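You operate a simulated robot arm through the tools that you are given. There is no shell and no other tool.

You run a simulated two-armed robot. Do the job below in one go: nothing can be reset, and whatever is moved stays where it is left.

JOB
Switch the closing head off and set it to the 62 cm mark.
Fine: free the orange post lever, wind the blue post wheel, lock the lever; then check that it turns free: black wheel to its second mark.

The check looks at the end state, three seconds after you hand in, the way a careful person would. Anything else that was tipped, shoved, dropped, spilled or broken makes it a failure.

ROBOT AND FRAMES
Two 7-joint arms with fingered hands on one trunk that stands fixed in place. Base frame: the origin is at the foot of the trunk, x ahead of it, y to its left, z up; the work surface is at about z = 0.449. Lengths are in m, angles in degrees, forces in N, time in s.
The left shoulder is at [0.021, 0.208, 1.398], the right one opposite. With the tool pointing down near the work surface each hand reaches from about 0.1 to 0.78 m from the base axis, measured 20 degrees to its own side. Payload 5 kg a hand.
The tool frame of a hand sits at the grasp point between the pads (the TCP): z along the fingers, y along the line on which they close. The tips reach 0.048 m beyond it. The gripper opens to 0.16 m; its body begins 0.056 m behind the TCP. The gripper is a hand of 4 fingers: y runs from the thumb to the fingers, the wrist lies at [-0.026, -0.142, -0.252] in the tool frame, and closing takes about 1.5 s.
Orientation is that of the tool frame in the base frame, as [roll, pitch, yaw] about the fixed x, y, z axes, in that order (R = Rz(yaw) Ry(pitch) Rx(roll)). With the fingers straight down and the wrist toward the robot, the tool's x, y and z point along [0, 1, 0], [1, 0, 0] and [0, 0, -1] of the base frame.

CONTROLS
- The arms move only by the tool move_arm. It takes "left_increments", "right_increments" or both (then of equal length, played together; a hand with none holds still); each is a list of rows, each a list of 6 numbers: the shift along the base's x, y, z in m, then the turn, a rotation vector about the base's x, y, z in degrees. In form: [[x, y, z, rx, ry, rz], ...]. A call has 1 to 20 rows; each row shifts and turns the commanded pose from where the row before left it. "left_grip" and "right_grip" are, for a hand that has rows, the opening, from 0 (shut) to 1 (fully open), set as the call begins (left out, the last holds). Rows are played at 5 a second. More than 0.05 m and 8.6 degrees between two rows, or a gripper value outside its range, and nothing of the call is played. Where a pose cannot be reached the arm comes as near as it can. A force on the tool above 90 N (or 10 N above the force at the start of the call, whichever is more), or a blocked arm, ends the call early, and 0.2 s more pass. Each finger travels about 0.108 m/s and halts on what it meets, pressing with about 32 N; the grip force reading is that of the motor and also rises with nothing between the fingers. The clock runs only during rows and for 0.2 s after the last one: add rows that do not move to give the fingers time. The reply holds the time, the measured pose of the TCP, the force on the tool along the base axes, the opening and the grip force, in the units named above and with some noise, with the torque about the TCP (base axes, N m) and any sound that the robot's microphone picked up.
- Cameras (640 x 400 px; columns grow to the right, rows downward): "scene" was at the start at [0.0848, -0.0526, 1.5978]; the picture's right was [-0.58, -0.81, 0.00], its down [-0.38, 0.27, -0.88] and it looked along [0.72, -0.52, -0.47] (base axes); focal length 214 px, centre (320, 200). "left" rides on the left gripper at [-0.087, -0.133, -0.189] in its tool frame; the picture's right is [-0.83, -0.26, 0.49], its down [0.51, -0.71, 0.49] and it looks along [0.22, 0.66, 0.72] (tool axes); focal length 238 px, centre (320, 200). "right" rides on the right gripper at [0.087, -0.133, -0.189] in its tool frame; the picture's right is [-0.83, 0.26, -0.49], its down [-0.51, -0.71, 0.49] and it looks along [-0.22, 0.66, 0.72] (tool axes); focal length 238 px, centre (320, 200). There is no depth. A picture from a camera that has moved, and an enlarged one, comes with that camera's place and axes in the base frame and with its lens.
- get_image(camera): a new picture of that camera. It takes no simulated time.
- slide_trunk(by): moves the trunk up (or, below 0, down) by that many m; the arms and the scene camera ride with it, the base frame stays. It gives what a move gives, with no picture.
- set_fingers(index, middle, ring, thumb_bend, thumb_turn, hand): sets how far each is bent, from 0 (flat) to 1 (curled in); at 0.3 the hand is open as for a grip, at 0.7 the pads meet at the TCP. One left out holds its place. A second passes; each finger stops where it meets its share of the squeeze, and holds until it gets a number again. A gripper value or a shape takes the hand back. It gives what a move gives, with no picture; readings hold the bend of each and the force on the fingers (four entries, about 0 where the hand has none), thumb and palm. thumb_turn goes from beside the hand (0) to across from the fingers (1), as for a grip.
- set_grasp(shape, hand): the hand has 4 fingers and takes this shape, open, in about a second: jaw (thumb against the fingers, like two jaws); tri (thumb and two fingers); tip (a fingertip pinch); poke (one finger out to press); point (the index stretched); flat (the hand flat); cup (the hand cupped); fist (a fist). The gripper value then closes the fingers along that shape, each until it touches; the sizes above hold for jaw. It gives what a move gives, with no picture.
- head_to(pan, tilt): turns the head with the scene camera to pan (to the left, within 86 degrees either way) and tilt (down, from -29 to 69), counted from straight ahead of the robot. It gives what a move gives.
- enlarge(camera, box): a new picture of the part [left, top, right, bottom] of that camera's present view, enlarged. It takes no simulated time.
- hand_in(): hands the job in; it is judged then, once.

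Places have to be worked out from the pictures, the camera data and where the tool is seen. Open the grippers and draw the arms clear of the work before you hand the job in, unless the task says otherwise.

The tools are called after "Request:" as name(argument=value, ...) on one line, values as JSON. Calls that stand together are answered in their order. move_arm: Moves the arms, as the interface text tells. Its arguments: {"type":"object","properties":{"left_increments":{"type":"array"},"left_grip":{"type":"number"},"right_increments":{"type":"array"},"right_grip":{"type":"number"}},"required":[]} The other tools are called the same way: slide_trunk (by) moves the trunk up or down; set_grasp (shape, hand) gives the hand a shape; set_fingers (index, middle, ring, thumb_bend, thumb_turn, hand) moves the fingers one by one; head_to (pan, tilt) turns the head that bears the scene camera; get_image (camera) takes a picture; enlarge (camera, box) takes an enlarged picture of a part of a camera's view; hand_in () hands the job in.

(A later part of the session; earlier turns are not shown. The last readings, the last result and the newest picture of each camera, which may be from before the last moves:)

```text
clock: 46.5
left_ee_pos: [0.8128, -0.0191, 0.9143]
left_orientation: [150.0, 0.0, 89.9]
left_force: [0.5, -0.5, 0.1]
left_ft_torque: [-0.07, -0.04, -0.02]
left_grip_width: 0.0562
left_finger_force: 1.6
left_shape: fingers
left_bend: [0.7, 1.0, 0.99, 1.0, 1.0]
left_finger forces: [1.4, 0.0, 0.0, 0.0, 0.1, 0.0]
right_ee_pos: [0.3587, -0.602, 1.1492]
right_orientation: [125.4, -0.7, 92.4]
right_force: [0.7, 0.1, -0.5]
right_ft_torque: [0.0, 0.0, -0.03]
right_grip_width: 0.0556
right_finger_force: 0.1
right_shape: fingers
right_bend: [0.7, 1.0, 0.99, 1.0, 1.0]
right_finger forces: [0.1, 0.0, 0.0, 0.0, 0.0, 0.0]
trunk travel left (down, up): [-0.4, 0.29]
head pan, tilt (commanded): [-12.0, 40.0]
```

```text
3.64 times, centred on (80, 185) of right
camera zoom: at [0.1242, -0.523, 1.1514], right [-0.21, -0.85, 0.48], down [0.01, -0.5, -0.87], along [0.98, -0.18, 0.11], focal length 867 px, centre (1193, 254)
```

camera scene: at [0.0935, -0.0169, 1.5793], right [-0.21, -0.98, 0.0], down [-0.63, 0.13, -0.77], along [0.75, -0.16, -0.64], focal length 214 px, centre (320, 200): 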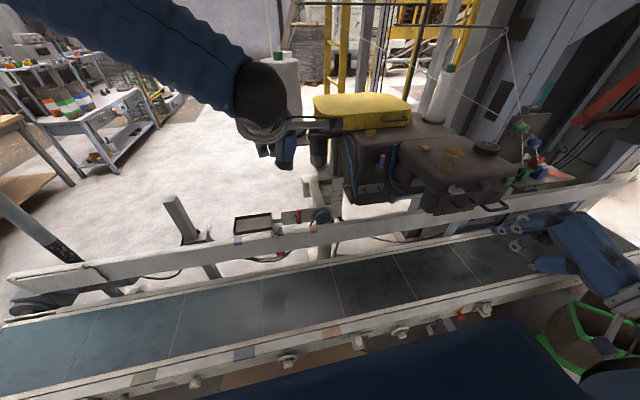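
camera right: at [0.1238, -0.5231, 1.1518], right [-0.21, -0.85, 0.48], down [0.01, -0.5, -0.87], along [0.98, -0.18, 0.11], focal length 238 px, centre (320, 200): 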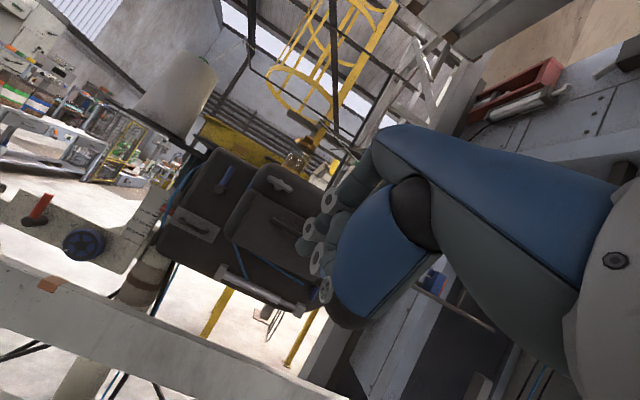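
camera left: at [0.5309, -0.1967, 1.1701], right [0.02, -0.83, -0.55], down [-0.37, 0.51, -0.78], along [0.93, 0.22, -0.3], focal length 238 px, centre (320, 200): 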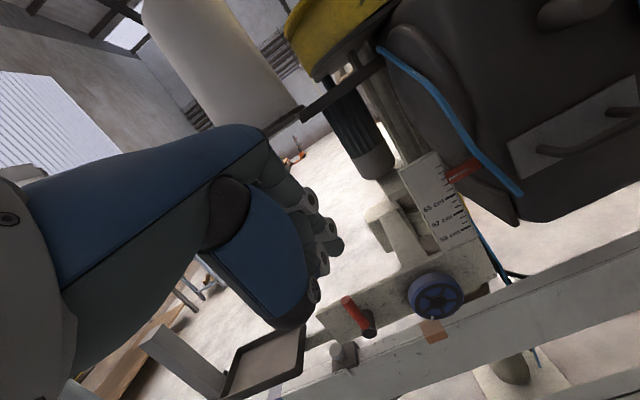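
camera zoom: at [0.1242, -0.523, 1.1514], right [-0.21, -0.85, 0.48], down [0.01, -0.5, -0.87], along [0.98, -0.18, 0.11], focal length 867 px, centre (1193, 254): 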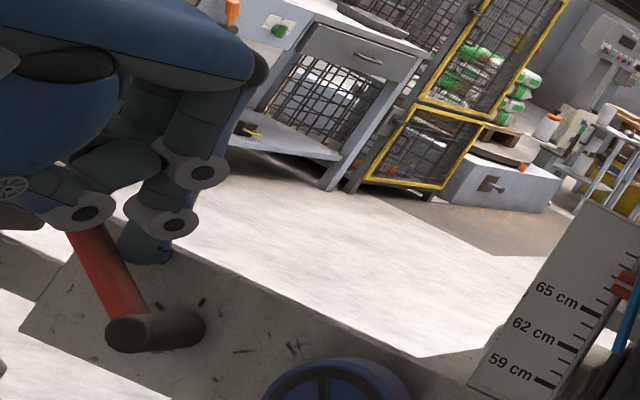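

The lever stands at about 59°. I continue toward horizontal, with the finger pressing more downward.

Request:
move_arm(left_increments=[[0, 0.005, -0.004, 0, 0, 0], [0, 0.005, -0.005, 0, 0, 0], [0, 0.004, -0.006, 0, 0, 0], [0, 0.002, -0.006, 0, 0, 0]])

Request:
enlarge(camera="right", box=[0, 130, 120, 240])

```text
clock: 47.5
left_ee_pos: [0.8133, -0.0034, 0.8935]
left_orientation: [149.8, 0.0, 90.0]
left_force: [3.5, -1.6, 5.5]
left_ft_torque: [-0.18, -0.21, 0.05]
left_grip_width: 0.058
left_finger_force: 2.9
left_shape: fingers
left_bend: [0.7, 1.0, 0.99, 1.0, 1.0]
left_finger forces: [5.9, 0.0, 0.0, 0.0, 0.1, 0.0]
right_ee_pos: [0.3584, -0.6006, 1.1492]
right_orientation: [125.5, -0.7, 92.3]
right_force: [0.6, 0.1, -0.1]
right_ft_torque: [0.0, 0.0, 0.0]
right_grip_width: 0.0559
right_finger_force: 0.0
right_shape: fingers
right_bend: [0.7, 1.0, 0.99, 1.0, 1.0]
right_finger forces: [0.0, 0.0, 0.0, 0.0, 0.0, 0.0]
trunk travel left (down, up): [-0.4, 0.29]
head pan, tilt (commanded): [-12.0, 40.0]
```

```text
3.64 times, centred on (60, 185) of right
camera zoom: at [0.1241, -0.5231, 1.1514], right [-0.21, -0.85, 0.48], down [0.01, -0.5, -0.87], along [0.98, -0.18, 0.11], focal length 867 px, centre (1266, 254)
```

zoom: 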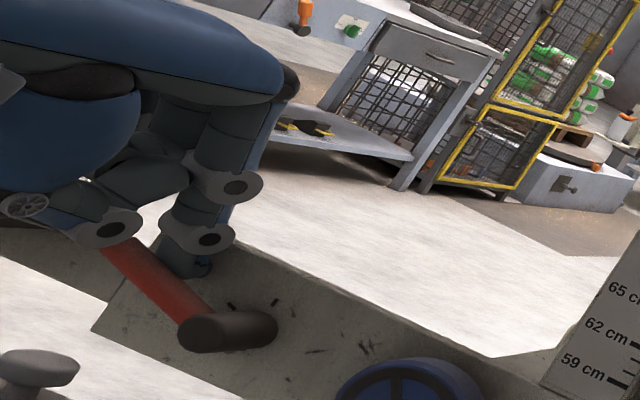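

About 79° now with force rising to 6 N, perhaps near a stop. One more small push to see.

Request:
move_arm(left_increments=[[0, 0.001, -0.004, 0, 0, 0], [0, 0.001, -0.004, 0, 0, 0], [0, 0, 0, 0, 0, 0]])

Request:
enlarge(camera="right", box=[0, 130, 120, 240])

```text
clock: 48.3
left_ee_pos: [0.8127, -0.0021, 0.8872]
left_orientation: [149.8, 0.0, 90.0]
left_force: [4.4, -2.3, 15.1]
left_ft_torque: [-0.29, -0.35, 0.08]
left_grip_width: 0.0587
left_finger_force: 9.9
left_shape: fingers
left_bend: [0.7, 1.0, 0.99, 1.0, 1.0]
left_finger forces: [19.8, 0.1, 0.0, 0.1, 0.1, 0.1]
right_ee_pos: [0.3577, -0.6003, 1.1487]
right_orientation: [125.5, -0.7, 92.3]
right_force: [-0.5, -0.5, 0.3]
right_ft_torque: [0.01, 0.0, -0.01]
right_grip_width: 0.0561
right_finger_force: 0.1
right_shape: fingers
right_bend: [0.7, 1.0, 0.99, 1.0, 1.0]
right_finger forces: [0.0, 0.0, 0.0, 0.1, 0.0, 0.1]
trunk travel left (down, up): [-0.4, 0.29]
head pan, tilt (commanded): [-12.0, 40.0]
```

```text
3.64 times, centred on (60, 185) of right
camera zoom: at [0.1234, -0.5232, 1.1515], right [-0.21, -0.85, 0.48], down [0.01, -0.5, -0.87], along [0.98, -0.18, 0.11], focal length 867 px, centre (1266, 254)
```

zoom: 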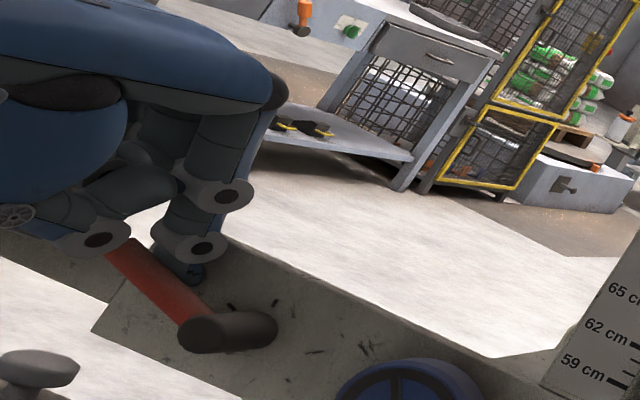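

The lever is against its stop at about 80° (force up, no more turn): it is freed. I lift the left hand straight off and back.

Request:
move_arm(left_increments=[[0, -0.003, 0.012, 0, 0, 0], [0, -0.003, 0.03, 0, 0, 0], [-0.02, -0.01, 0.04, 0, 0, 0], [-0.02, -0.02, 0.04, 0, 0, 0], [-0.02, -0.02, 0.04, 0, 0, 0], [-0.02, -0.02, 0.04, 0, 0, 0], [-0.02, -0.02, 0.04, 0, 0, 0], [0, 0, 0, 0, 0, 0]])

Request:
enlarge(camera="right", box=[0, 130, 200, 280])

Request:
enlarge(camera="right", box=[145, 175, 185, 240])

```text
clock: 50.1
left_ee_pos: [0.7131, -0.0988, 1.1258]
left_orientation: [150.1, 0.0, 90.0]
left_force: [1.0, 1.2, -1.2]
left_ft_torque: [-0.06, 0.05, -0.02]
left_grip_width: 0.0556
left_finger_force: 0.0
left_shape: fingers
left_bend: [0.7, 1.0, 0.99, 1.0, 1.0]
left_finger forces: [0.0, 0.0, 0.1, 0.0, 0.0, 0.1]
right_ee_pos: [0.3604, -0.601, 1.1478]
right_orientation: [125.6, -0.6, 92.2]
right_force: [0.3, -0.1, 1.1]
right_ft_torque: [-0.01, 0.01, 0.01]
right_grip_width: 0.0553
right_finger_force: 0.1
right_shape: fingers
right_bend: [0.7, 1.0, 0.99, 1.0, 1.0]
right_finger forces: [0.0, 0.0, 0.0, 0.0, 0.0, 0.0]
trunk travel left (down, up): [-0.4, 0.29]
head pan, tilt (commanded): [-12.0, 40.0]
```

```text
2.67 times, centred on (100, 205) of right
camera zoom: at [0.1253, -0.5227, 1.1513], right [-0.21, -0.85, 0.48], down [0.01, -0.5, -0.87], along [0.98, -0.18, 0.11], focal length 636 px, centre (907, 187)
```

zoom: 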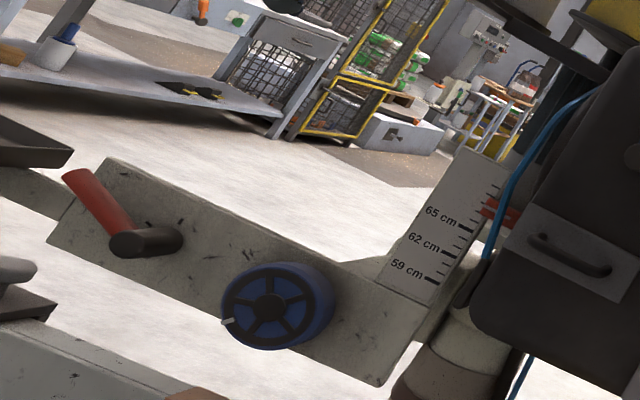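

```text
6.15 times, centred on (165, 208) of right
camera zoom: at [0.1253, -0.5227, 1.1513], right [-0.21, -0.85, 0.48], down [0.01, -0.5, -0.87], along [0.98, -0.18, 0.11], focal length 1467 px, centre (1274, 154)
```

zoom: 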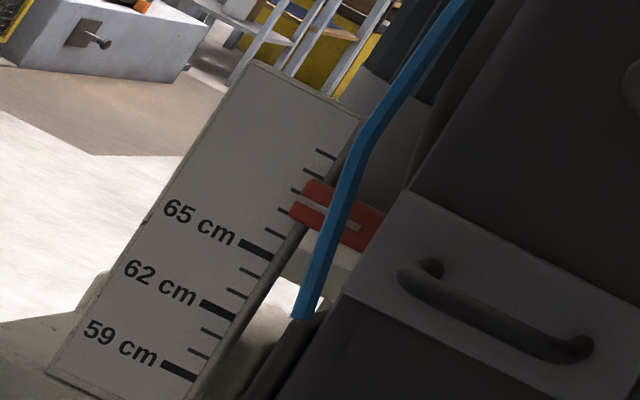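

Lever stays at 80°; pointer reads about 67.5. I lower the trunk 0.15 m to ease horizontal reaching toward the wheel.

Request:
slide_trunk(by=-0.15)

Request:
set_grasp(shape="jaw", hand="left")

Request:
get_image(camera="scene")

Request:
get_image(camera="right")

Request:
get_image(camera="left")

```text
clock: 51.9
left_ee_pos: [0.7122, -0.0968, 0.9771]
left_orientation: [150.0, 0.0, 90.0]
left_force: [0.6, 0.0, 1.2]
left_ft_torque: [-0.03, 0.0, -0.02]
left_grip_width: 0.0558
left_finger_force: 0.1
left_shape: fingers
left_bend: [0.7, 1.0, 0.99, 1.0, 1.0]
left_finger forces: [0.0, 0.0, 0.0, 0.0, 0.1, 0.0]
right_ee_pos: [0.3595, -0.6005, 0.9994]
right_orientation: [125.4, -0.6, 92.2]
right_force: [0.1, -0.3, -0.5]
right_ft_torque: [-0.03, 0.01, 0.02]
right_grip_width: 0.0557
right_finger_force: 0.1
right_shape: fingers
right_bend: [0.7, 1.0, 0.99, 1.0, 1.0]
right_finger forces: [0.0, 0.0, 0.0, 0.0, 0.0, 0.0]
trunk travel left (down, up): [-0.25, 0.44]
head pan, tilt (commanded): [-12.0, 40.0]
```

```text
clock: 52.8
left_ee_pos: [0.7121, -0.0988, 0.9769]
left_orientation: [150.0, 0.0, 89.9]
left_force: [0.0, 0.4, -0.1]
left_ft_torque: [0.02, 0.01, 0.01]
left_grip_width: 0.1597
left_finger_force: 0.1
left_shape: jaw
left_bend: [0.3, 0.3, 0.3, 0.3, 0.98]
left_finger forces: [0.0, 0.0, 0.0, 0.0, 0.0, 0.0]
right_ee_pos: [0.359, -0.6012, 0.9989]
right_orientation: [125.5, -0.7, 92.3]
right_force: [-0.4, 0.3, -0.5]
right_ft_torque: [0.0, 0.03, -0.04]
right_grip_width: 0.0555
right_finger_force: 0.0
right_shape: fingers
right_bend: [0.7, 1.0, 0.99, 1.0, 1.0]
right_finger forces: [0.0, 0.0, 0.0, 0.1, 0.1, 0.1]
trunk travel left (down, up): [-0.25, 0.44]
head pan, tilt (commanded): [-12.0, 40.0]
```

```text
taken
camera scene: at [0.0938, -0.0171, 1.4293], right [-0.21, -0.98, 0.0], down [-0.63, 0.13, -0.77], along [0.75, -0.16, -0.64], focal length 214 px, centre (320, 200)
```

scene: 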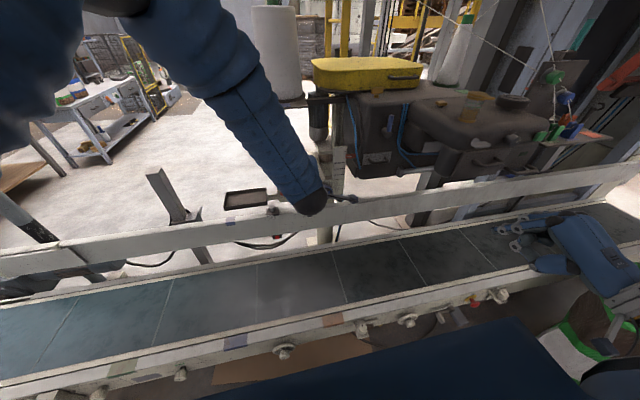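

```text
taken
camera right: at [0.124, -0.5231, 1.0014], right [-0.21, -0.85, 0.48], down [0.01, -0.5, -0.87], along [0.98, -0.18, 0.11], focal length 238 px, centre (320, 200)
```

right: 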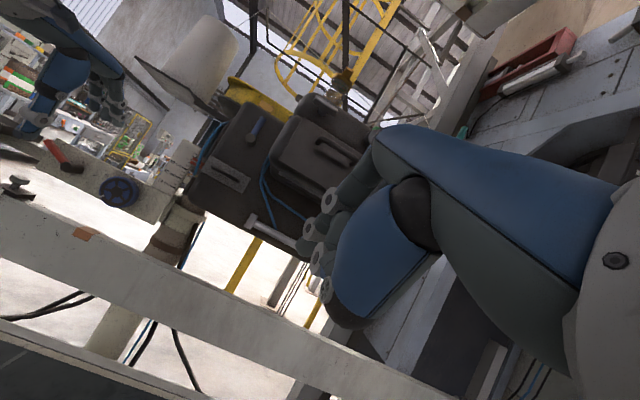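

```text
taken
camera left: at [0.505, -0.1845, 1.0755], right [0.02, -0.83, -0.55], down [-0.37, 0.51, -0.78], along [0.93, 0.22, -0.3], focal length 238 px, centre (320, 200)
```

left: 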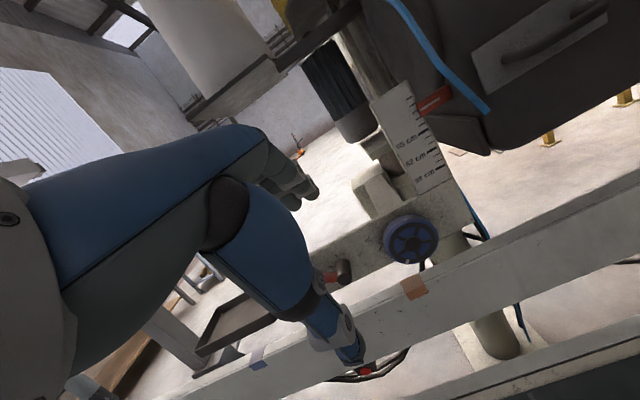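

Trunk is lower now. I draw the left hand back a bit, then roll it so the fingers point straight ahead (+x) with the thumb upper-left and fingers lower-right, ready to grip the wheel's rim.

Request:
move_arm(left_increments=[[-0.035, 0, 0, 0, 0, 0], [-0.035, 0, 0, 0, 0, 0], [0, 0, 0, 6.69, -2.23, -3.86], [0, 0, 0, 6.69, -2.23, -3.86], [0, 0, 0, 6.69, -2.23, -3.86], [0, 0, 0, 6.69, -2.23, -3.86], [0, 0, 0, 6.69, -2.23, -3.86], [0, 0, 0, 6.69, -2.23, -3.86], [0, 0, 0, 6.69, -2.23, -3.86], [0, 0, 0, 6.69, -2.23, -3.86], [0, 0, 0, 0, 0, 0]], left_grip=0.65)

Request:
get_image(camera="scene")

Request:
get_image(camera="left")

```text
clock: 55.2
left_ee_pos: [0.6427, -0.0989, 0.9763]
left_orientation: [147.8, -55.8, 57.3]
left_force: [1.0, -0.2, 0.3]
left_ft_torque: [-0.02, 0.03, 0.01]
left_grip_width: 0.1043
left_finger_force: 0.1
left_shape: jaw
left_bend: [0.28, 0.39, 0.36, 0.62, 1.0]
left_finger forces: [0.1, 0.0, 0.0, 0.1, 0.0, 0.0]
right_ee_pos: [0.3579, -0.601, 0.9983]
right_orientation: [125.5, -0.7, 92.3]
right_force: [-0.3, 0.8, 0.9]
right_ft_torque: [-0.03, 0.0, -0.02]
right_grip_width: 0.0556
right_finger_force: 0.1
right_shape: fingers
right_bend: [0.7, 1.0, 0.99, 1.0, 1.0]
right_finger forces: [0.0, 0.1, 0.1, 0.0, 0.0, 0.0]
trunk travel left (down, up): [-0.25, 0.44]
head pan, tilt (commanded): [-12.0, 40.0]
```

```text
taken
camera scene: at [0.0937, -0.0172, 1.4293], right [-0.21, -0.98, 0.0], down [-0.63, 0.13, -0.77], along [0.75, -0.16, -0.64], focal length 214 px, centre (320, 200)
```

scene: 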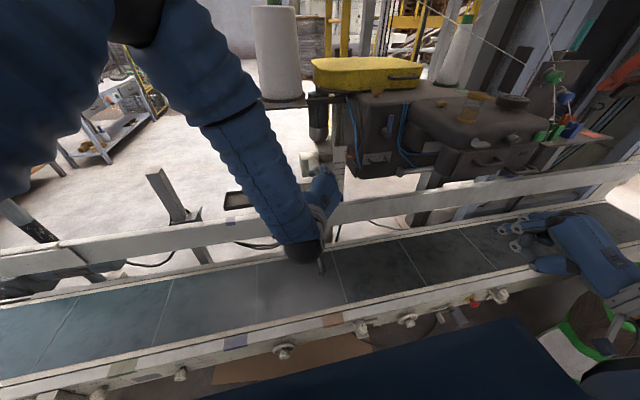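

```text
taken
camera left: at [0.3989, -0.0867, 0.9564], right [0.03, -0.04, -1.0], down [0.22, 0.97, -0.03], along [0.97, -0.22, 0.03], focal length 238 px, centre (320, 200)
```

left: 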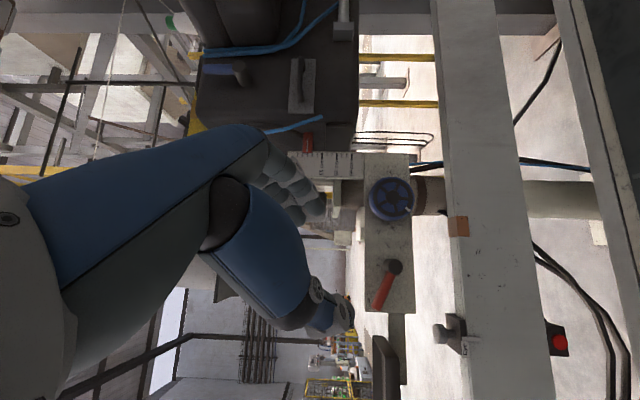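

The roll goes smoothly. I complete the remaining half of it.

Request:
move_arm(left_increments=[[0, 0, 0, 6.69, -2.23, -3.86], [0, 0, 0, 6.69, -2.23, -3.86], [0, 0, 0, 6.69, -2.23, -3.86], [0, 0, 0, 6.69, -2.23, -3.86], [0, 0, 0, 6.69, -2.23, -3.86], [0, 0, 0, 6.69, -2.23, -3.86], [0, 0, 0, 6.69, -2.23, -3.86], [0, 0, 0, 6.69, -2.23, -3.86], [0, 0, 0, 0, 0, 0]])

Request:
get_image(camera="scene")

Request:
get_image(camera="left")

Request:
enlarge(camera="right", box=[0, 100, 240, 260])

```text
clock: 57.2
left_ee_pos: [0.6417, -0.0976, 0.9765]
left_orientation: [-90.1, -60.0, -89.9]
left_force: [0.3, 0.3, 0.2]
left_ft_torque: [0.01, -0.01, 0.01]
left_grip_width: 0.1041
left_finger_force: 0.0
left_shape: jaw
left_bend: [0.28, 0.39, 0.36, 0.62, 1.0]
left_finger forces: [0.1, 0.0, 0.0, 0.1, 0.0, 0.0]
right_ee_pos: [0.3577, -0.6012, 0.9984]
right_orientation: [125.5, -0.7, 92.3]
right_force: [-0.2, 0.3, -0.2]
right_ft_torque: [-0.01, 0.0, 0.05]
right_grip_width: 0.0559
right_finger_force: 0.1
right_shape: fingers
right_bend: [0.7, 1.0, 0.99, 1.0, 1.0]
right_finger forces: [0.0, 0.0, 0.0, 0.0, 0.0, 0.0]
trunk travel left (down, up): [-0.25, 0.44]
head pan, tilt (commanded): [-12.0, 40.0]
```

```text
taken
camera scene: at [0.0938, -0.0172, 1.4293], right [-0.21, -0.98, 0.0], down [-0.63, 0.13, -0.77], along [0.75, -0.16, -0.64], focal length 214 px, centre (320, 200)
```

scene: 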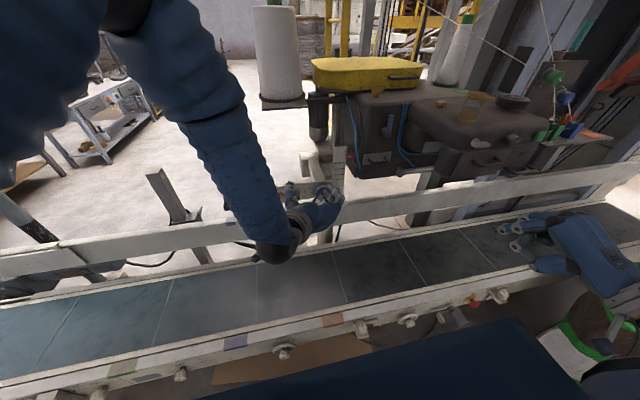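

```text
taken
camera left: at [0.4555, 0.0606, 0.9694], right [0.49, 0.64, -0.59], down [0.49, 0.36, 0.79], along [0.72, -0.68, -0.14], focal length 238 px, centre (320, 200)
```

left: 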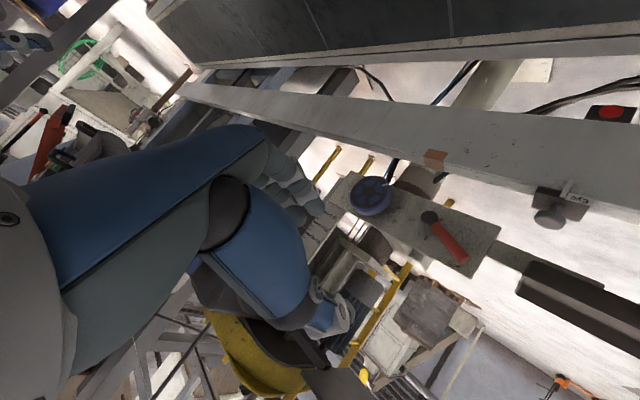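

```text
2.50 times, centred on (120, 180) of right
camera zoom: at [0.1239, -0.5231, 1.0013], right [-0.21, -0.85, 0.48], down [0.01, -0.5, -0.87], along [0.98, -0.18, 0.11], focal length 596 px, centre (820, 250)
```

zoom: 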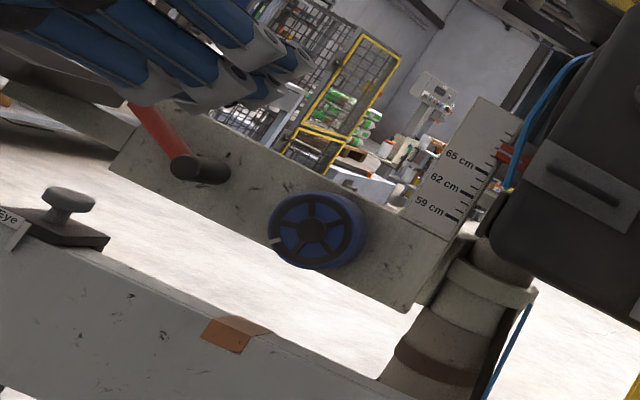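

Orientation is exactly as wanted. Wheel centre confirmed near (0.822, -0.188, 0.836). I move the open hand onto the wheel's axis, 12 cm short of it.

Request:
move_arm(left_increments=[[0.0146, -0.0227, -0.0351, 0, 0, 0], [0.0146, -0.0227, -0.0351, 0, 0, 0], [0.0146, -0.0227, -0.0351, 0, 0, 0], [0.0146, -0.0227, -0.0351, 0, 0, 0], [0, 0, 0, 0, 0, 0]])

Request:
get_image(camera="left")

Request:
enlarge(camera="right", box=[0, 100, 240, 260])

Request:
enlarge(camera="scene", box=[240, 140, 400, 260])

```text
clock: 58.4
left_ee_pos: [0.6987, -0.1898, 0.8369]
left_orientation: [-89.9, -60.0, -90.1]
left_force: [-0.1, 0.0, -0.3]
left_ft_torque: [-0.03, -0.01, 0.04]
left_grip_width: 0.1043
left_finger_force: 0.0
left_shape: jaw
left_bend: [0.28, 0.39, 0.36, 0.62, 1.0]
left_finger forces: [0.0, 0.0, 0.0, 0.1, 0.1, 0.0]
right_ee_pos: [0.3598, -0.6014, 0.9989]
right_orientation: [125.5, -0.6, 92.3]
right_force: [-0.8, -0.2, 0.3]
right_ft_torque: [-0.03, 0.02, -0.04]
right_grip_width: 0.0555
right_finger_force: 0.0
right_shape: fingers
right_bend: [0.7, 1.0, 0.99, 1.0, 1.0]
right_finger forces: [0.0, 0.1, 0.0, 0.0, 0.1, 0.0]
trunk travel left (down, up): [-0.25, 0.44]
head pan, tilt (commanded): [-12.0, 40.0]
```

```text
taken
camera left: at [0.5132, -0.0302, 0.8292], right [0.49, 0.64, -0.59], down [0.49, 0.36, 0.79], along [0.72, -0.68, -0.14], focal length 238 px, centre (320, 200)
```

left: 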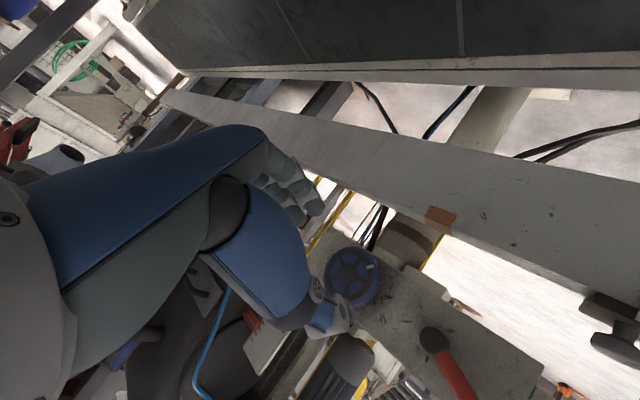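

```text
2.50 times, centred on (120, 180) of right
camera zoom: at [0.1236, -0.5229, 1.0016], right [-0.21, -0.85, 0.48], down [0.01, -0.5, -0.87], along [0.98, -0.18, 0.11], focal length 596 px, centre (820, 250)
```

zoom: 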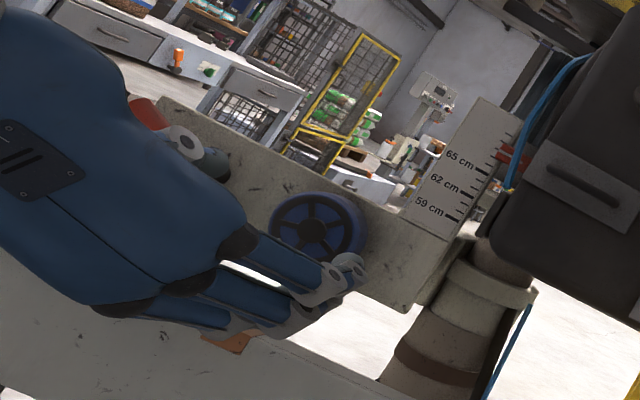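

```text
3.33 times, centred on (320, 200) of scene
camera zoom: at [0.0933, -0.0168, 1.4294], right [-0.21, -0.98, 0.0], down [-0.63, 0.13, -0.77], along [0.75, -0.16, -0.64], focal length 715 px, centre (320, 200)
```

zoom: 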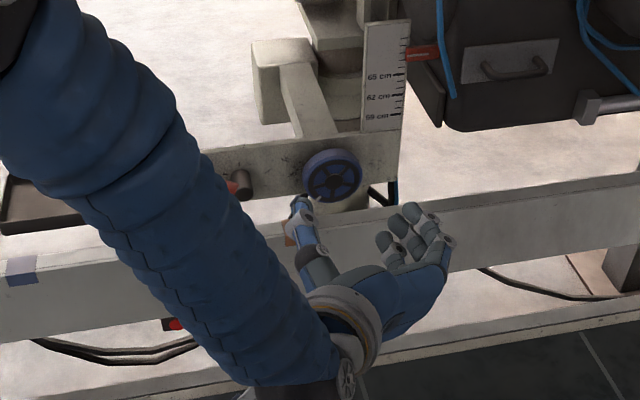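

The hand stands in line with the wheel, thumb upper left and fingers lower right. I advance so that the tips come level with the wheel's front face.

Request:
move_arm(left_increments=[[0.03, 0, 0, 0, 0, 0], [0.03, 0, 0, 0, 0, 0], [0.012, 0, 0, 0, 0, 0], [0, 0, 0, 0, 0, 0]])

Request:
enlarge(camera="left", box=[250, 130, 450, 380])

Request:
enlarge(camera="right", box=[50, 130, 210, 260])

Request:
enlarge(camera="scene", box=[280, 150, 360, 230])

```text
clock: 59.4
left_ee_pos: [0.7725, -0.1877, 0.836]
left_orientation: [-89.9, -60.0, -90.1]
left_force: [-0.2, 0.1, -0.7]
left_ft_torque: [0.04, -0.03, 0.0]
left_grip_width: 0.1042
left_finger_force: 0.1
left_shape: jaw
left_bend: [0.28, 0.39, 0.36, 0.62, 1.0]
left_finger forces: [0.0, 0.0, 0.0, 0.0, 0.0, 0.0]
right_ee_pos: [0.3585, -0.6002, 0.999]
right_orientation: [125.5, -0.7, 92.2]
right_force: [0.0, -0.2, -0.1]
right_ft_torque: [0.01, -0.02, 0.0]
right_grip_width: 0.0556
right_finger_force: 0.1
right_shape: fingers
right_bend: [0.7, 1.0, 0.99, 1.0, 1.0]
right_finger forces: [0.1, 0.0, 0.0, 0.0, 0.0, 0.0]
trunk travel left (down, up): [-0.25, 0.44]
head pan, tilt (commanded): [-12.0, 40.0]
```

```text
1.60 times, centred on (350, 255) of left
camera zoom: at [0.5858, -0.0298, 0.8282], right [0.49, 0.64, -0.59], down [0.49, 0.36, 0.79], along [0.72, -0.68, -0.14], focal length 381 px, centre (272, 112)
```

zoom: 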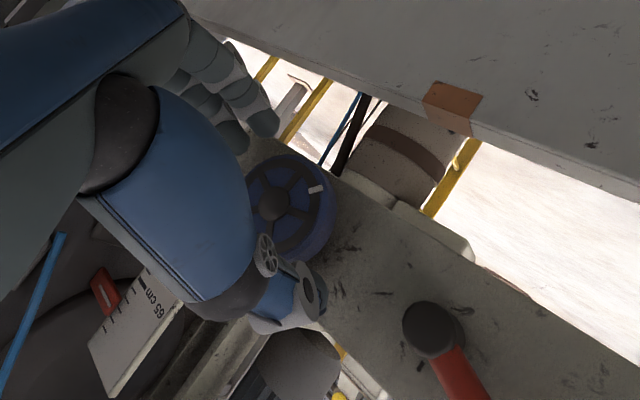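

```text
3.08 times, centred on (130, 195) of right
camera zoom: at [0.1239, -0.5231, 1.0013], right [-0.21, -0.85, 0.48], down [0.01, -0.5, -0.87], along [0.98, -0.18, 0.11], focal length 733 px, centre (905, 215)
```

zoom: 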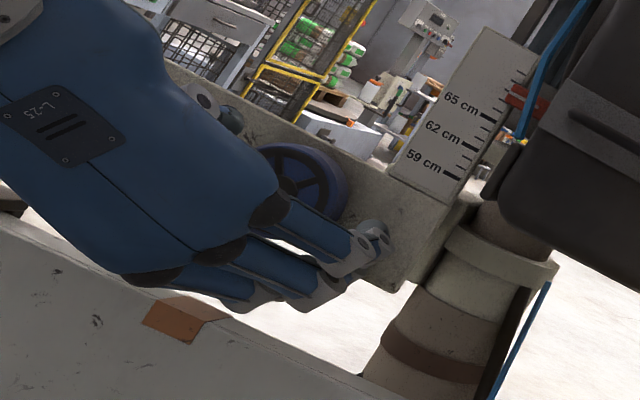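

```text
5.00 times, centred on (320, 190) of scene
camera zoom: at [0.0938, -0.0172, 1.4293], right [-0.21, -0.98, 0.0], down [-0.63, 0.13, -0.77], along [0.75, -0.16, -0.64], focal length 1072 px, centre (320, 250)
```

zoom: 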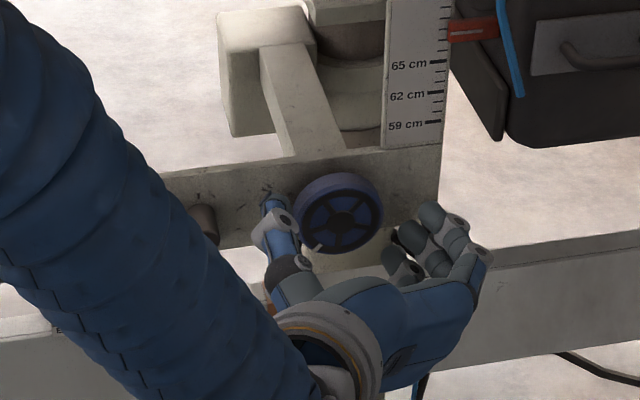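

Thumb and fingers straddle the wheel with room on both sides. I advance another 2.5 cm, watching for contact with the plate.

Request:
move_arm(left_increments=[[0.01, 0, 0, 0, 0, 0], [0.01, 0, 0, 0, 0, 0], [0.006, 0, 0, 0, 0, 0], [0, 0, 0, 0, 0, 0]])

Request:
enlarge(camera="left", box=[250, 130, 450, 380])

Request:
enlarge(camera="scene", box=[280, 150, 360, 230])

```text
clock: 60.4
left_ee_pos: [0.7987, -0.1904, 0.8361]
left_orientation: [-90.0, -60.0, -90.0]
left_force: [0.3, -0.6, 0.6]
left_ft_torque: [-0.01, -0.01, -0.01]
left_grip_width: 0.1043
left_finger_force: 0.1
left_shape: jaw
left_bend: [0.28, 0.39, 0.36, 0.62, 1.0]
left_finger forces: [0.0, 0.0, 0.0, 0.0, 0.1, 0.1]
right_ee_pos: [0.3583, -0.6, 0.9987]
right_orientation: [125.5, -0.7, 92.4]
right_force: [0.3, -0.8, 0.0]
right_ft_torque: [0.01, 0.01, -0.01]
right_grip_width: 0.0553
right_finger_force: 0.0
right_shape: fingers
right_bend: [0.7, 1.0, 0.99, 1.0, 1.0]
right_finger forces: [0.0, 0.1, 0.0, 0.1, 0.0, 0.0]
trunk travel left (down, up): [-0.25, 0.44]
head pan, tilt (commanded): [-12.0, 40.0]
```

```text
1.60 times, centred on (350, 255) of left
camera zoom: at [0.6117, -0.0301, 0.8289], right [0.49, 0.64, -0.59], down [0.49, 0.36, 0.79], along [0.72, -0.68, -0.14], focal length 381 px, centre (272, 112)
```

zoom: 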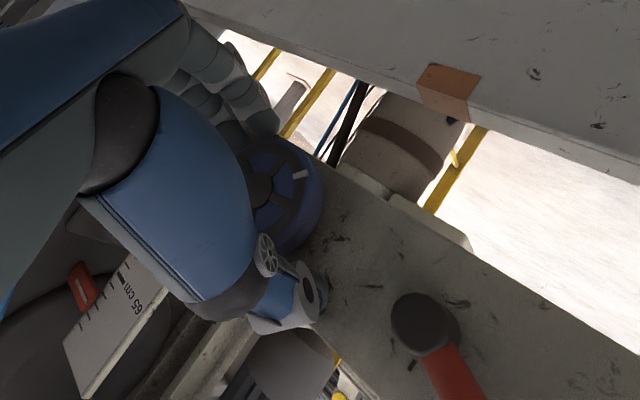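

```text
5.00 times, centred on (320, 190) of scene
camera zoom: at [0.0938, -0.0172, 1.4293], right [-0.21, -0.98, 0.0], down [-0.63, 0.13, -0.77], along [0.75, -0.16, -0.64], focal length 1072 px, centre (320, 250)
```

zoom: 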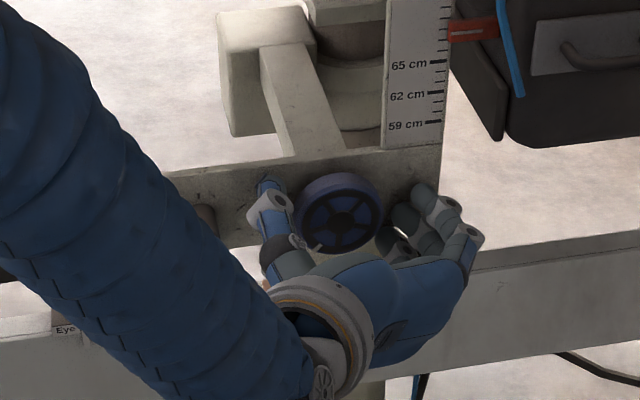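

No contact yet and the rim lies between thumb and fingers. I close the hand on the wheel.

Request:
move_arm(left_increments=[[0, 0, 0, 0, 0, 0], [0, 0, 0, 0, 0, 0], [0, 0, 0, 0, 0, 0], [0, 0, 0, 0, 0, 0], [0, 0, 0, 0, 0, 0], [0, 0, 0, 0, 0, 0]], left_grip=0.3)

Request:
enlarge(camera="left", box=[250, 130, 450, 380])

Request:
enlarge(camera="scene", box=[280, 150, 360, 230])

```text
clock: 61.8
left_ee_pos: [0.7994, -0.1882, 0.8365]
left_orientation: [-90.1, -60.0, -89.7]
left_force: [1.9, 4.3, 2.6]
left_ft_torque: [-0.02, -0.13, 0.26]
left_grip_width: 0.07
left_finger_force: 32.1
left_shape: jaw
left_bend: [0.74, 0.48, 0.49, 0.71, 1.0]
left_finger forces: [15.2, 8.7, 0.0, 0.1, 30.7, 0.0]
right_ee_pos: [0.3578, -0.6014, 0.9992]
right_orientation: [125.5, -0.6, 92.3]
right_force: [0.3, 0.2, 0.0]
right_ft_torque: [0.04, 0.0, -0.03]
right_grip_width: 0.0556
right_finger_force: 0.0
right_shape: fingers
right_bend: [0.7, 1.0, 0.99, 1.0, 1.0]
right_finger forces: [0.1, 0.1, 0.0, 0.0, 0.0, 0.0]
trunk travel left (down, up): [-0.25, 0.44]
head pan, tilt (commanded): [-12.0, 40.0]
```

```text
1.60 times, centred on (350, 255) of left
camera zoom: at [0.612, -0.0296, 0.8291], right [0.49, 0.64, -0.59], down [0.49, 0.36, 0.79], along [0.72, -0.68, -0.14], focal length 381 px, centre (272, 112)
```

zoom: 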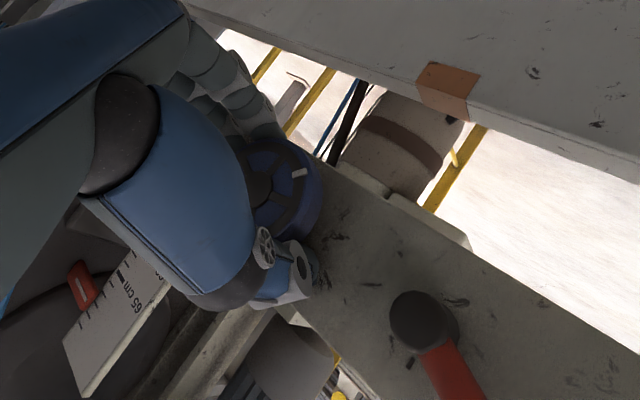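

```text
5.00 times, centred on (320, 190) of scene
camera zoom: at [0.0938, -0.0167, 1.4293], right [-0.21, -0.98, 0.0], down [-0.63, 0.13, -0.77], along [0.75, -0.16, -0.64], focal length 1072 px, centre (320, 250)
```

zoom: 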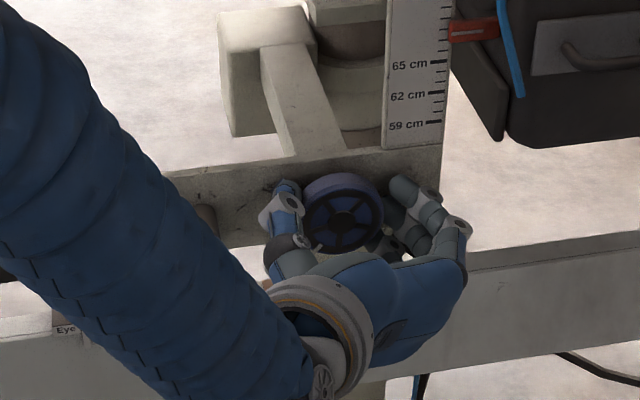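

The grip holds (thumb 31 N against index and middle). I read the pointer closely first, then turn the wheel 24° clockwise as a test.

Request:
enlarge(camera="right", box=[170, 135, 220, 195])

Request:
move_arm(left_increments=[[0, 0, 0, 8, 0, 0], [0, 0, 0, 8, 0, 0], [0, 0, 0, 8, 0, 0], [0, 0, 0, 0, 0, 0]])

Request:
enlarge(camera="right", box=[170, 135, 220, 195])

Request:
enlarge(camera="scene", box=[280, 150, 360, 230])

```text
6.67 times, centred on (195, 165) of right
camera zoom: at [0.1241, -0.5228, 1.0015], right [-0.21, -0.85, 0.48], down [0.01, -0.5, -0.87], along [0.98, -0.18, 0.11], focal length 1589 px, centre (1153, 433)
```

zoom: 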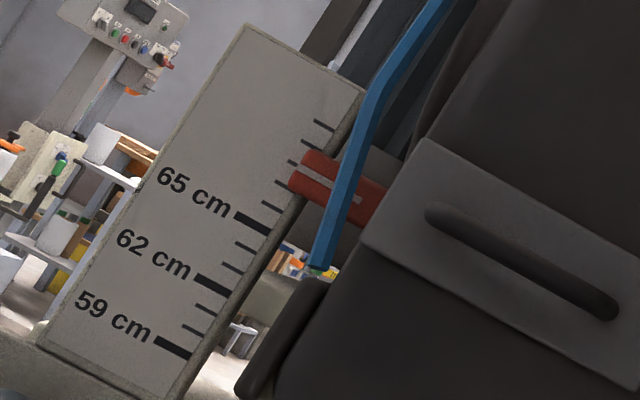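

```text
clock: 62.8
left_ee_pos: [0.7986, -0.1877, 0.8377]
left_orientation: [-89.9, -36.5, -90.4]
left_force: [4.6, 4.6, 6.6]
left_ft_torque: [-0.07, -0.41, 0.28]
left_grip_width: 0.07
left_finger_force: 32.3
left_shape: jaw
left_bend: [0.74, 0.48, 0.49, 0.71, 1.0]
left_finger forces: [15.1, 8.7, 0.0, 0.0, 32.1, 0.0]
right_ee_pos: [0.3583, -0.5997, 0.9996]
right_orientation: [125.4, -0.6, 92.2]
right_force: [-0.1, 0.4, -0.8]
right_ft_torque: [-0.01, 0.0, 0.02]
right_grip_width: 0.0557
right_finger_force: 0.1
right_shape: fingers
right_bend: [0.7, 1.0, 0.99, 1.0, 1.0]
right_finger forces: [0.0, 0.0, 0.0, 0.0, 0.0, 0.0]
trunk travel left (down, up): [-0.25, 0.44]
head pan, tilt (commanded): [-12.0, 40.0]
```

```text
6.67 times, centred on (195, 165) of right
camera zoom: at [0.1238, -0.5228, 1.0016], right [-0.21, -0.85, 0.48], down [0.01, -0.5, -0.87], along [0.98, -0.18, 0.11], focal length 1589 px, centre (1153, 433)
```

zoom: 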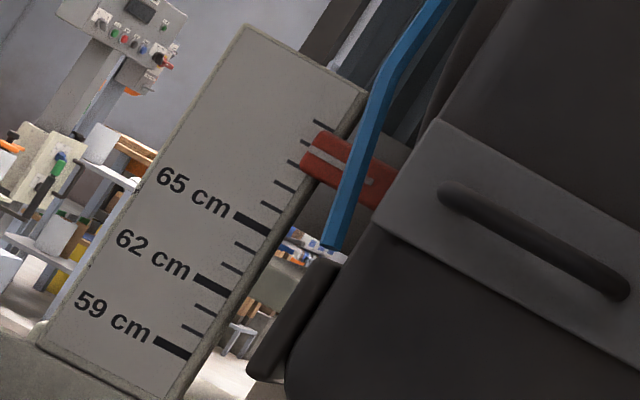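

```text
5.00 times, centred on (320, 190) of scene
camera zoom: at [0.0936, -0.0167, 1.4294], right [-0.21, -0.98, 0.0], down [-0.63, 0.13, -0.77], along [0.75, -0.16, -0.64], focal length 1072 px, centre (320, 250)
```

zoom: 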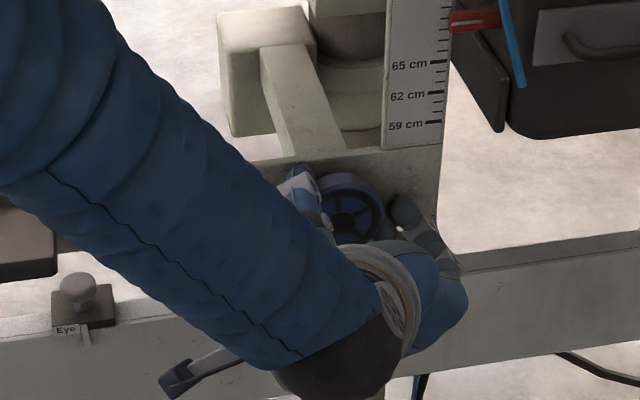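

Clockwise raised the head: 24° moved the pointer up about 1.0 cm (about 68.6 now). So the head goes down counter-clockwise, roughly 150° in total; I turn back 72° now.

Request:
move_arm(left_increments=[[0, 0, 0, -8, 0, 0], [0, 0, 0, -8, 0, 0], [0, 0, 0, -8, 0, 0], [0, 0, 0, -8, 0, 0], [0, 0, 0, -8, 0, 0], [0, 0, 0, -8, 0, 0], [0, 0, 0, 0, 0, 0]])

Request:
enlarge(camera="right", box=[170, 135, 220, 195])

Request:
enlarge(camera="scene", box=[280, 150, 360, 230])

```text
clock: 64.4
left_ee_pos: [0.7973, -0.1893, 0.8369]
left_orientation: [-90.3, -84.1, -89.8]
left_force: [8.9, 1.8, 0.2]
left_ft_torque: [0.04, 0.01, 0.09]
left_grip_width: 0.0696
left_finger_force: 31.8
left_shape: jaw
left_bend: [0.74, 0.48, 0.49, 0.71, 1.0]
left_finger forces: [18.0, 10.2, 0.0, 0.0, 29.9, 0.0]
right_ee_pos: [0.3573, -0.6004, 0.9983]
right_orientation: [125.5, -0.7, 92.2]
right_force: [-1.0, -0.2, 0.4]
right_ft_torque: [0.01, 0.01, -0.04]
right_grip_width: 0.0552
right_finger_force: 0.0
right_shape: fingers
right_bend: [0.7, 1.0, 0.99, 1.0, 1.0]
right_finger forces: [0.0, 0.0, 0.0, 0.1, 0.0, 0.0]
trunk travel left (down, up): [-0.25, 0.44]
head pan, tilt (commanded): [-12.0, 40.0]
```

```text
6.67 times, centred on (195, 165) of right
camera zoom: at [0.1244, -0.5231, 1.0013], right [-0.21, -0.85, 0.48], down [0.01, -0.5, -0.87], along [0.98, -0.18, 0.11], focal length 1589 px, centre (1153, 433)
```

zoom: 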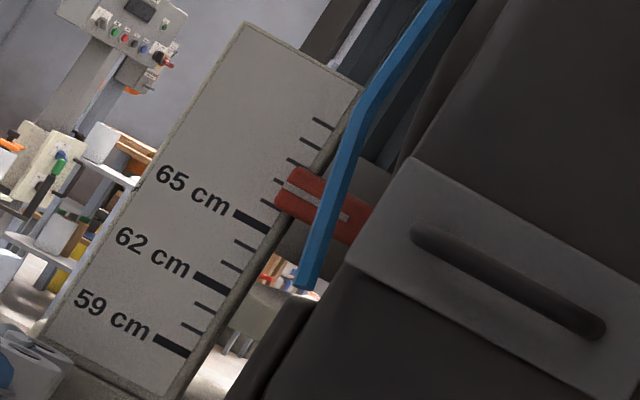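

```text
5.00 times, centred on (320, 190) of scene
camera zoom: at [0.0945, -0.0171, 1.4292], right [-0.21, -0.98, 0.0], down [-0.63, 0.13, -0.77], along [0.75, -0.16, -0.64], focal length 1072 px, centre (320, 250)
```

zoom: 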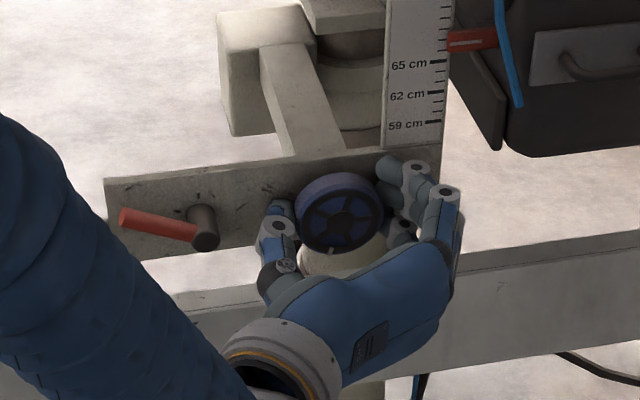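

Down to about 66.7 now. I turn another 24° counter-clockwise, watching clearance of the fingers to the scale board.

Request:
move_arm(left_increments=[[0, 0, 0, -8, 0, 0], [0, 0, 0, -8, 0, 0], [0, 0, 0, -8, 0, 0], [0, 0, 0, 0, 0, 0]])

Request:
enlarge(camera="right", box=[170, 135, 220, 195])

Request:
enlarge(camera="scene", box=[280, 150, 360, 230])

```text
clock: 65.4
left_ee_pos: [0.7984, -0.19, 0.8363]
left_orientation: [90.4, -72.0, 89.6]
left_force: [8.5, -3.8, -0.5]
left_ft_torque: [0.06, -0.01, -0.25]
left_grip_width: 0.0701
left_finger_force: 32.3
left_shape: jaw
left_bend: [0.74, 0.48, 0.49, 0.71, 1.0]
left_finger forces: [19.5, 11.3, 0.1, 0.0, 27.5, 0.0]
right_ee_pos: [0.3581, -0.6016, 0.9982]
right_orientation: [125.4, -0.7, 92.4]
right_force: [0.2, 1.1, -0.2]
right_ft_torque: [-0.02, 0.0, 0.04]
right_grip_width: 0.0557
right_finger_force: 0.0
right_shape: fingers
right_bend: [0.7, 1.0, 0.99, 1.0, 1.0]
right_finger forces: [0.0, 0.0, 0.0, 0.0, 0.0, 0.1]
trunk travel left (down, up): [-0.25, 0.44]
head pan, tilt (commanded): [-12.0, 40.0]
```

```text
6.67 times, centred on (195, 165) of right
camera zoom: at [0.1243, -0.5234, 1.0012], right [-0.21, -0.85, 0.48], down [0.01, -0.5, -0.87], along [0.98, -0.18, 0.11], focal length 1589 px, centre (1153, 433)
```

zoom: 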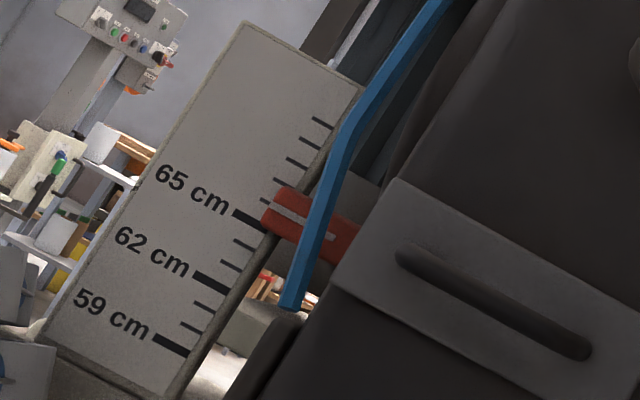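

```text
5.00 times, centred on (320, 190) of scene
camera zoom: at [0.0945, -0.0175, 1.4293], right [-0.21, -0.98, 0.0], down [-0.63, 0.13, -0.77], along [0.75, -0.16, -0.64], focal length 1072 px, centre (320, 250)
```

zoom: 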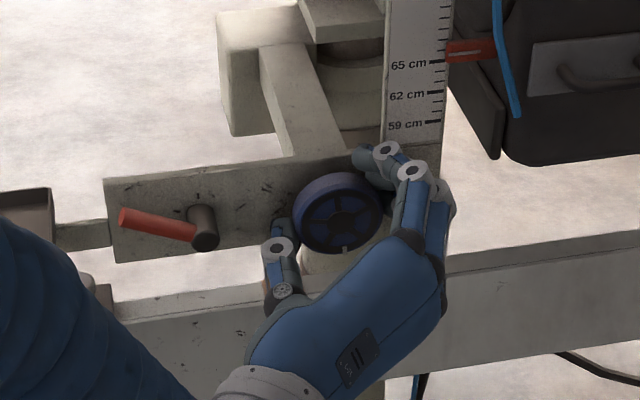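

At about 65.7. The hand still has room; I go on another 16°.

Request:
move_arm(left_increments=[[0, 0, 0, -8, 0, 0], [0, 0, 0, -8, 0, 0], [0, 0, 0, 0, 0, 0]])

Request:
enlarge(camera="right", box=[170, 135, 220, 195])

Request:
enlarge(camera="scene", box=[280, 150, 360, 230])

```text
clock: 66.2
left_ee_pos: [0.799, -0.1891, 0.8365]
left_orientation: [90.2, -55.9, 89.8]
left_force: [9.2, -7.1, 0.4]
left_ft_torque: [0.06, -0.12, -0.38]
left_grip_width: 0.07
left_finger_force: 32.0
left_shape: jaw
left_bend: [0.74, 0.47, 0.49, 0.71, 1.0]
left_finger forces: [20.8, 11.4, 0.0, 0.0, 26.4, 0.1]
right_ee_pos: [0.3583, -0.6023, 0.9988]
right_orientation: [125.5, -0.7, 92.3]
right_force: [-0.6, -0.5, -0.1]
right_ft_torque: [0.0, -0.04, -0.02]
right_grip_width: 0.0559
right_finger_force: 0.0
right_shape: fingers
right_bend: [0.7, 1.0, 0.99, 1.0, 1.0]
right_finger forces: [0.0, 0.0, 0.0, 0.0, 0.0, 0.0]
trunk travel left (down, up): [-0.25, 0.44]
head pan, tilt (commanded): [-12.0, 40.0]
```

```text
6.67 times, centred on (195, 165) of right
camera zoom: at [0.1244, -0.5235, 1.0011], right [-0.21, -0.85, 0.48], down [0.01, -0.5, -0.87], along [0.98, -0.18, 0.11], focal length 1589 px, centre (1153, 433)
```

zoom: 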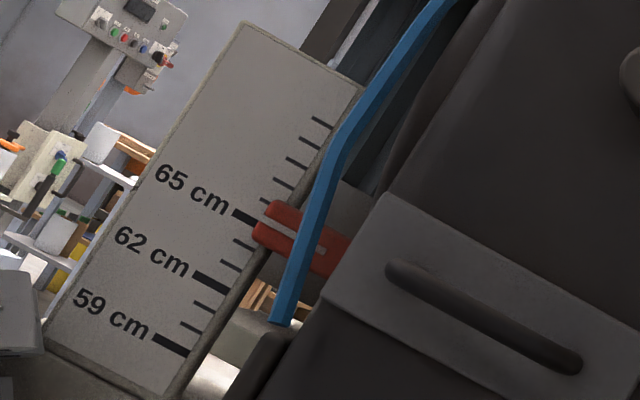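

```text
5.00 times, centred on (320, 190) of scene
camera zoom: at [0.0945, -0.0177, 1.4293], right [-0.21, -0.98, 0.0], down [-0.63, 0.13, -0.77], along [0.75, -0.16, -0.64], focal length 1072 px, centre (320, 250)
```

zoom: 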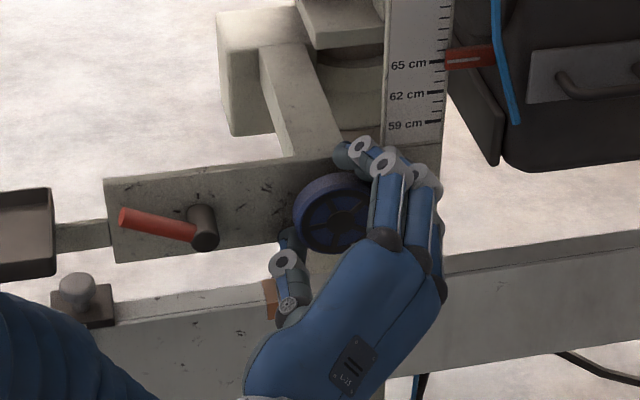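

The pointer is now about at 65. I open the hand for a regrip: first release in place.

Request:
move_arm(left_increments=[[0, 0, 0, 0, 0, 0], [0, 0, 0, 0, 0, 0], [0, 0, 0, 0, 0, 0], [0, 0, 0, 0, 0, 0], [0, 0, 0, 0, 0, 0]], left_grip=0.68)

Request:
enlarge(camera="scene", box=[280, 150, 360, 230])

Request:
enlarge(camera="left", box=[220, 100, 450, 380])

```text
clock: 67.4
left_ee_pos: [0.7969, -0.1893, 0.8367]
left_orientation: [90.1, -56.0, 89.8]
left_force: [-0.1, 1.0, 0.2]
left_ft_torque: [0.0, 0.02, 0.01]
left_grip_width: 0.1082
left_finger_force: 0.0
left_shape: jaw
left_bend: [0.27, 0.38, 0.35, 0.6, 0.99]
left_finger forces: [0.0, 0.0, 0.0, 0.0, 0.0, 0.1]
right_ee_pos: [0.3576, -0.5994, 0.9984]
right_orientation: [125.5, -0.7, 92.2]
right_force: [0.6, -0.1, 0.2]
right_ft_torque: [-0.01, 0.03, -0.01]
right_grip_width: 0.0557
right_finger_force: 0.1
right_shape: fingers
right_bend: [0.7, 1.0, 0.99, 1.0, 1.0]
right_finger forces: [0.0, 0.1, 0.0, 0.1, 0.0, 0.0]
trunk travel left (down, up): [-0.25, 0.44]
head pan, tilt (commanded): [-12.0, 40.0]
```

```text
5.00 times, centred on (320, 190) of scene
camera zoom: at [0.0938, -0.0171, 1.4293], right [-0.21, -0.98, 0.0], down [-0.63, 0.13, -0.77], along [0.75, -0.16, -0.64], focal length 1072 px, centre (320, 250)
```

zoom: 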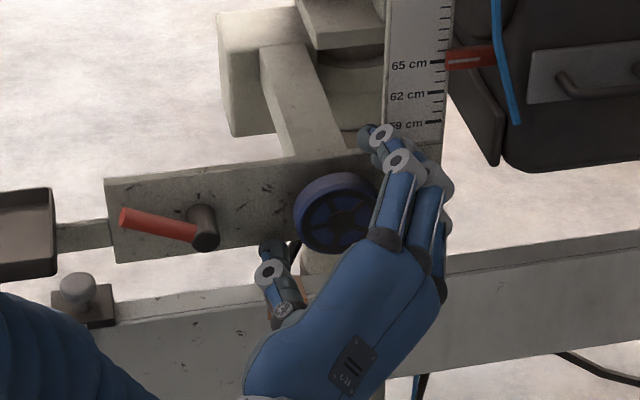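

```text
1.43 times, centred on (335, 240) of left
camera zoom: at [0.6112, -0.1272, 0.6918], right [0.49, -0.25, -0.84], down [0.49, 0.87, 0.02], along [0.72, -0.42, 0.55], focal length 340 px, centre (299, 143)
```

zoom: 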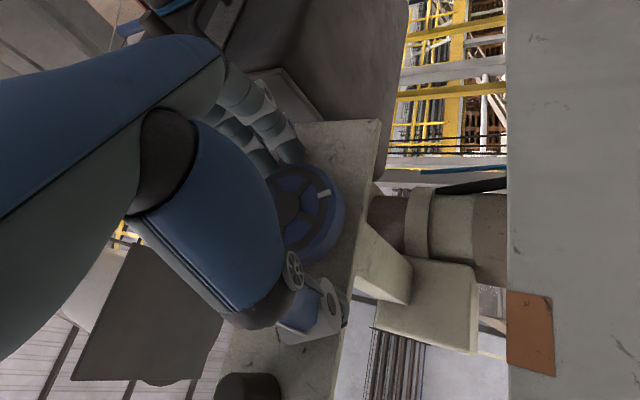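

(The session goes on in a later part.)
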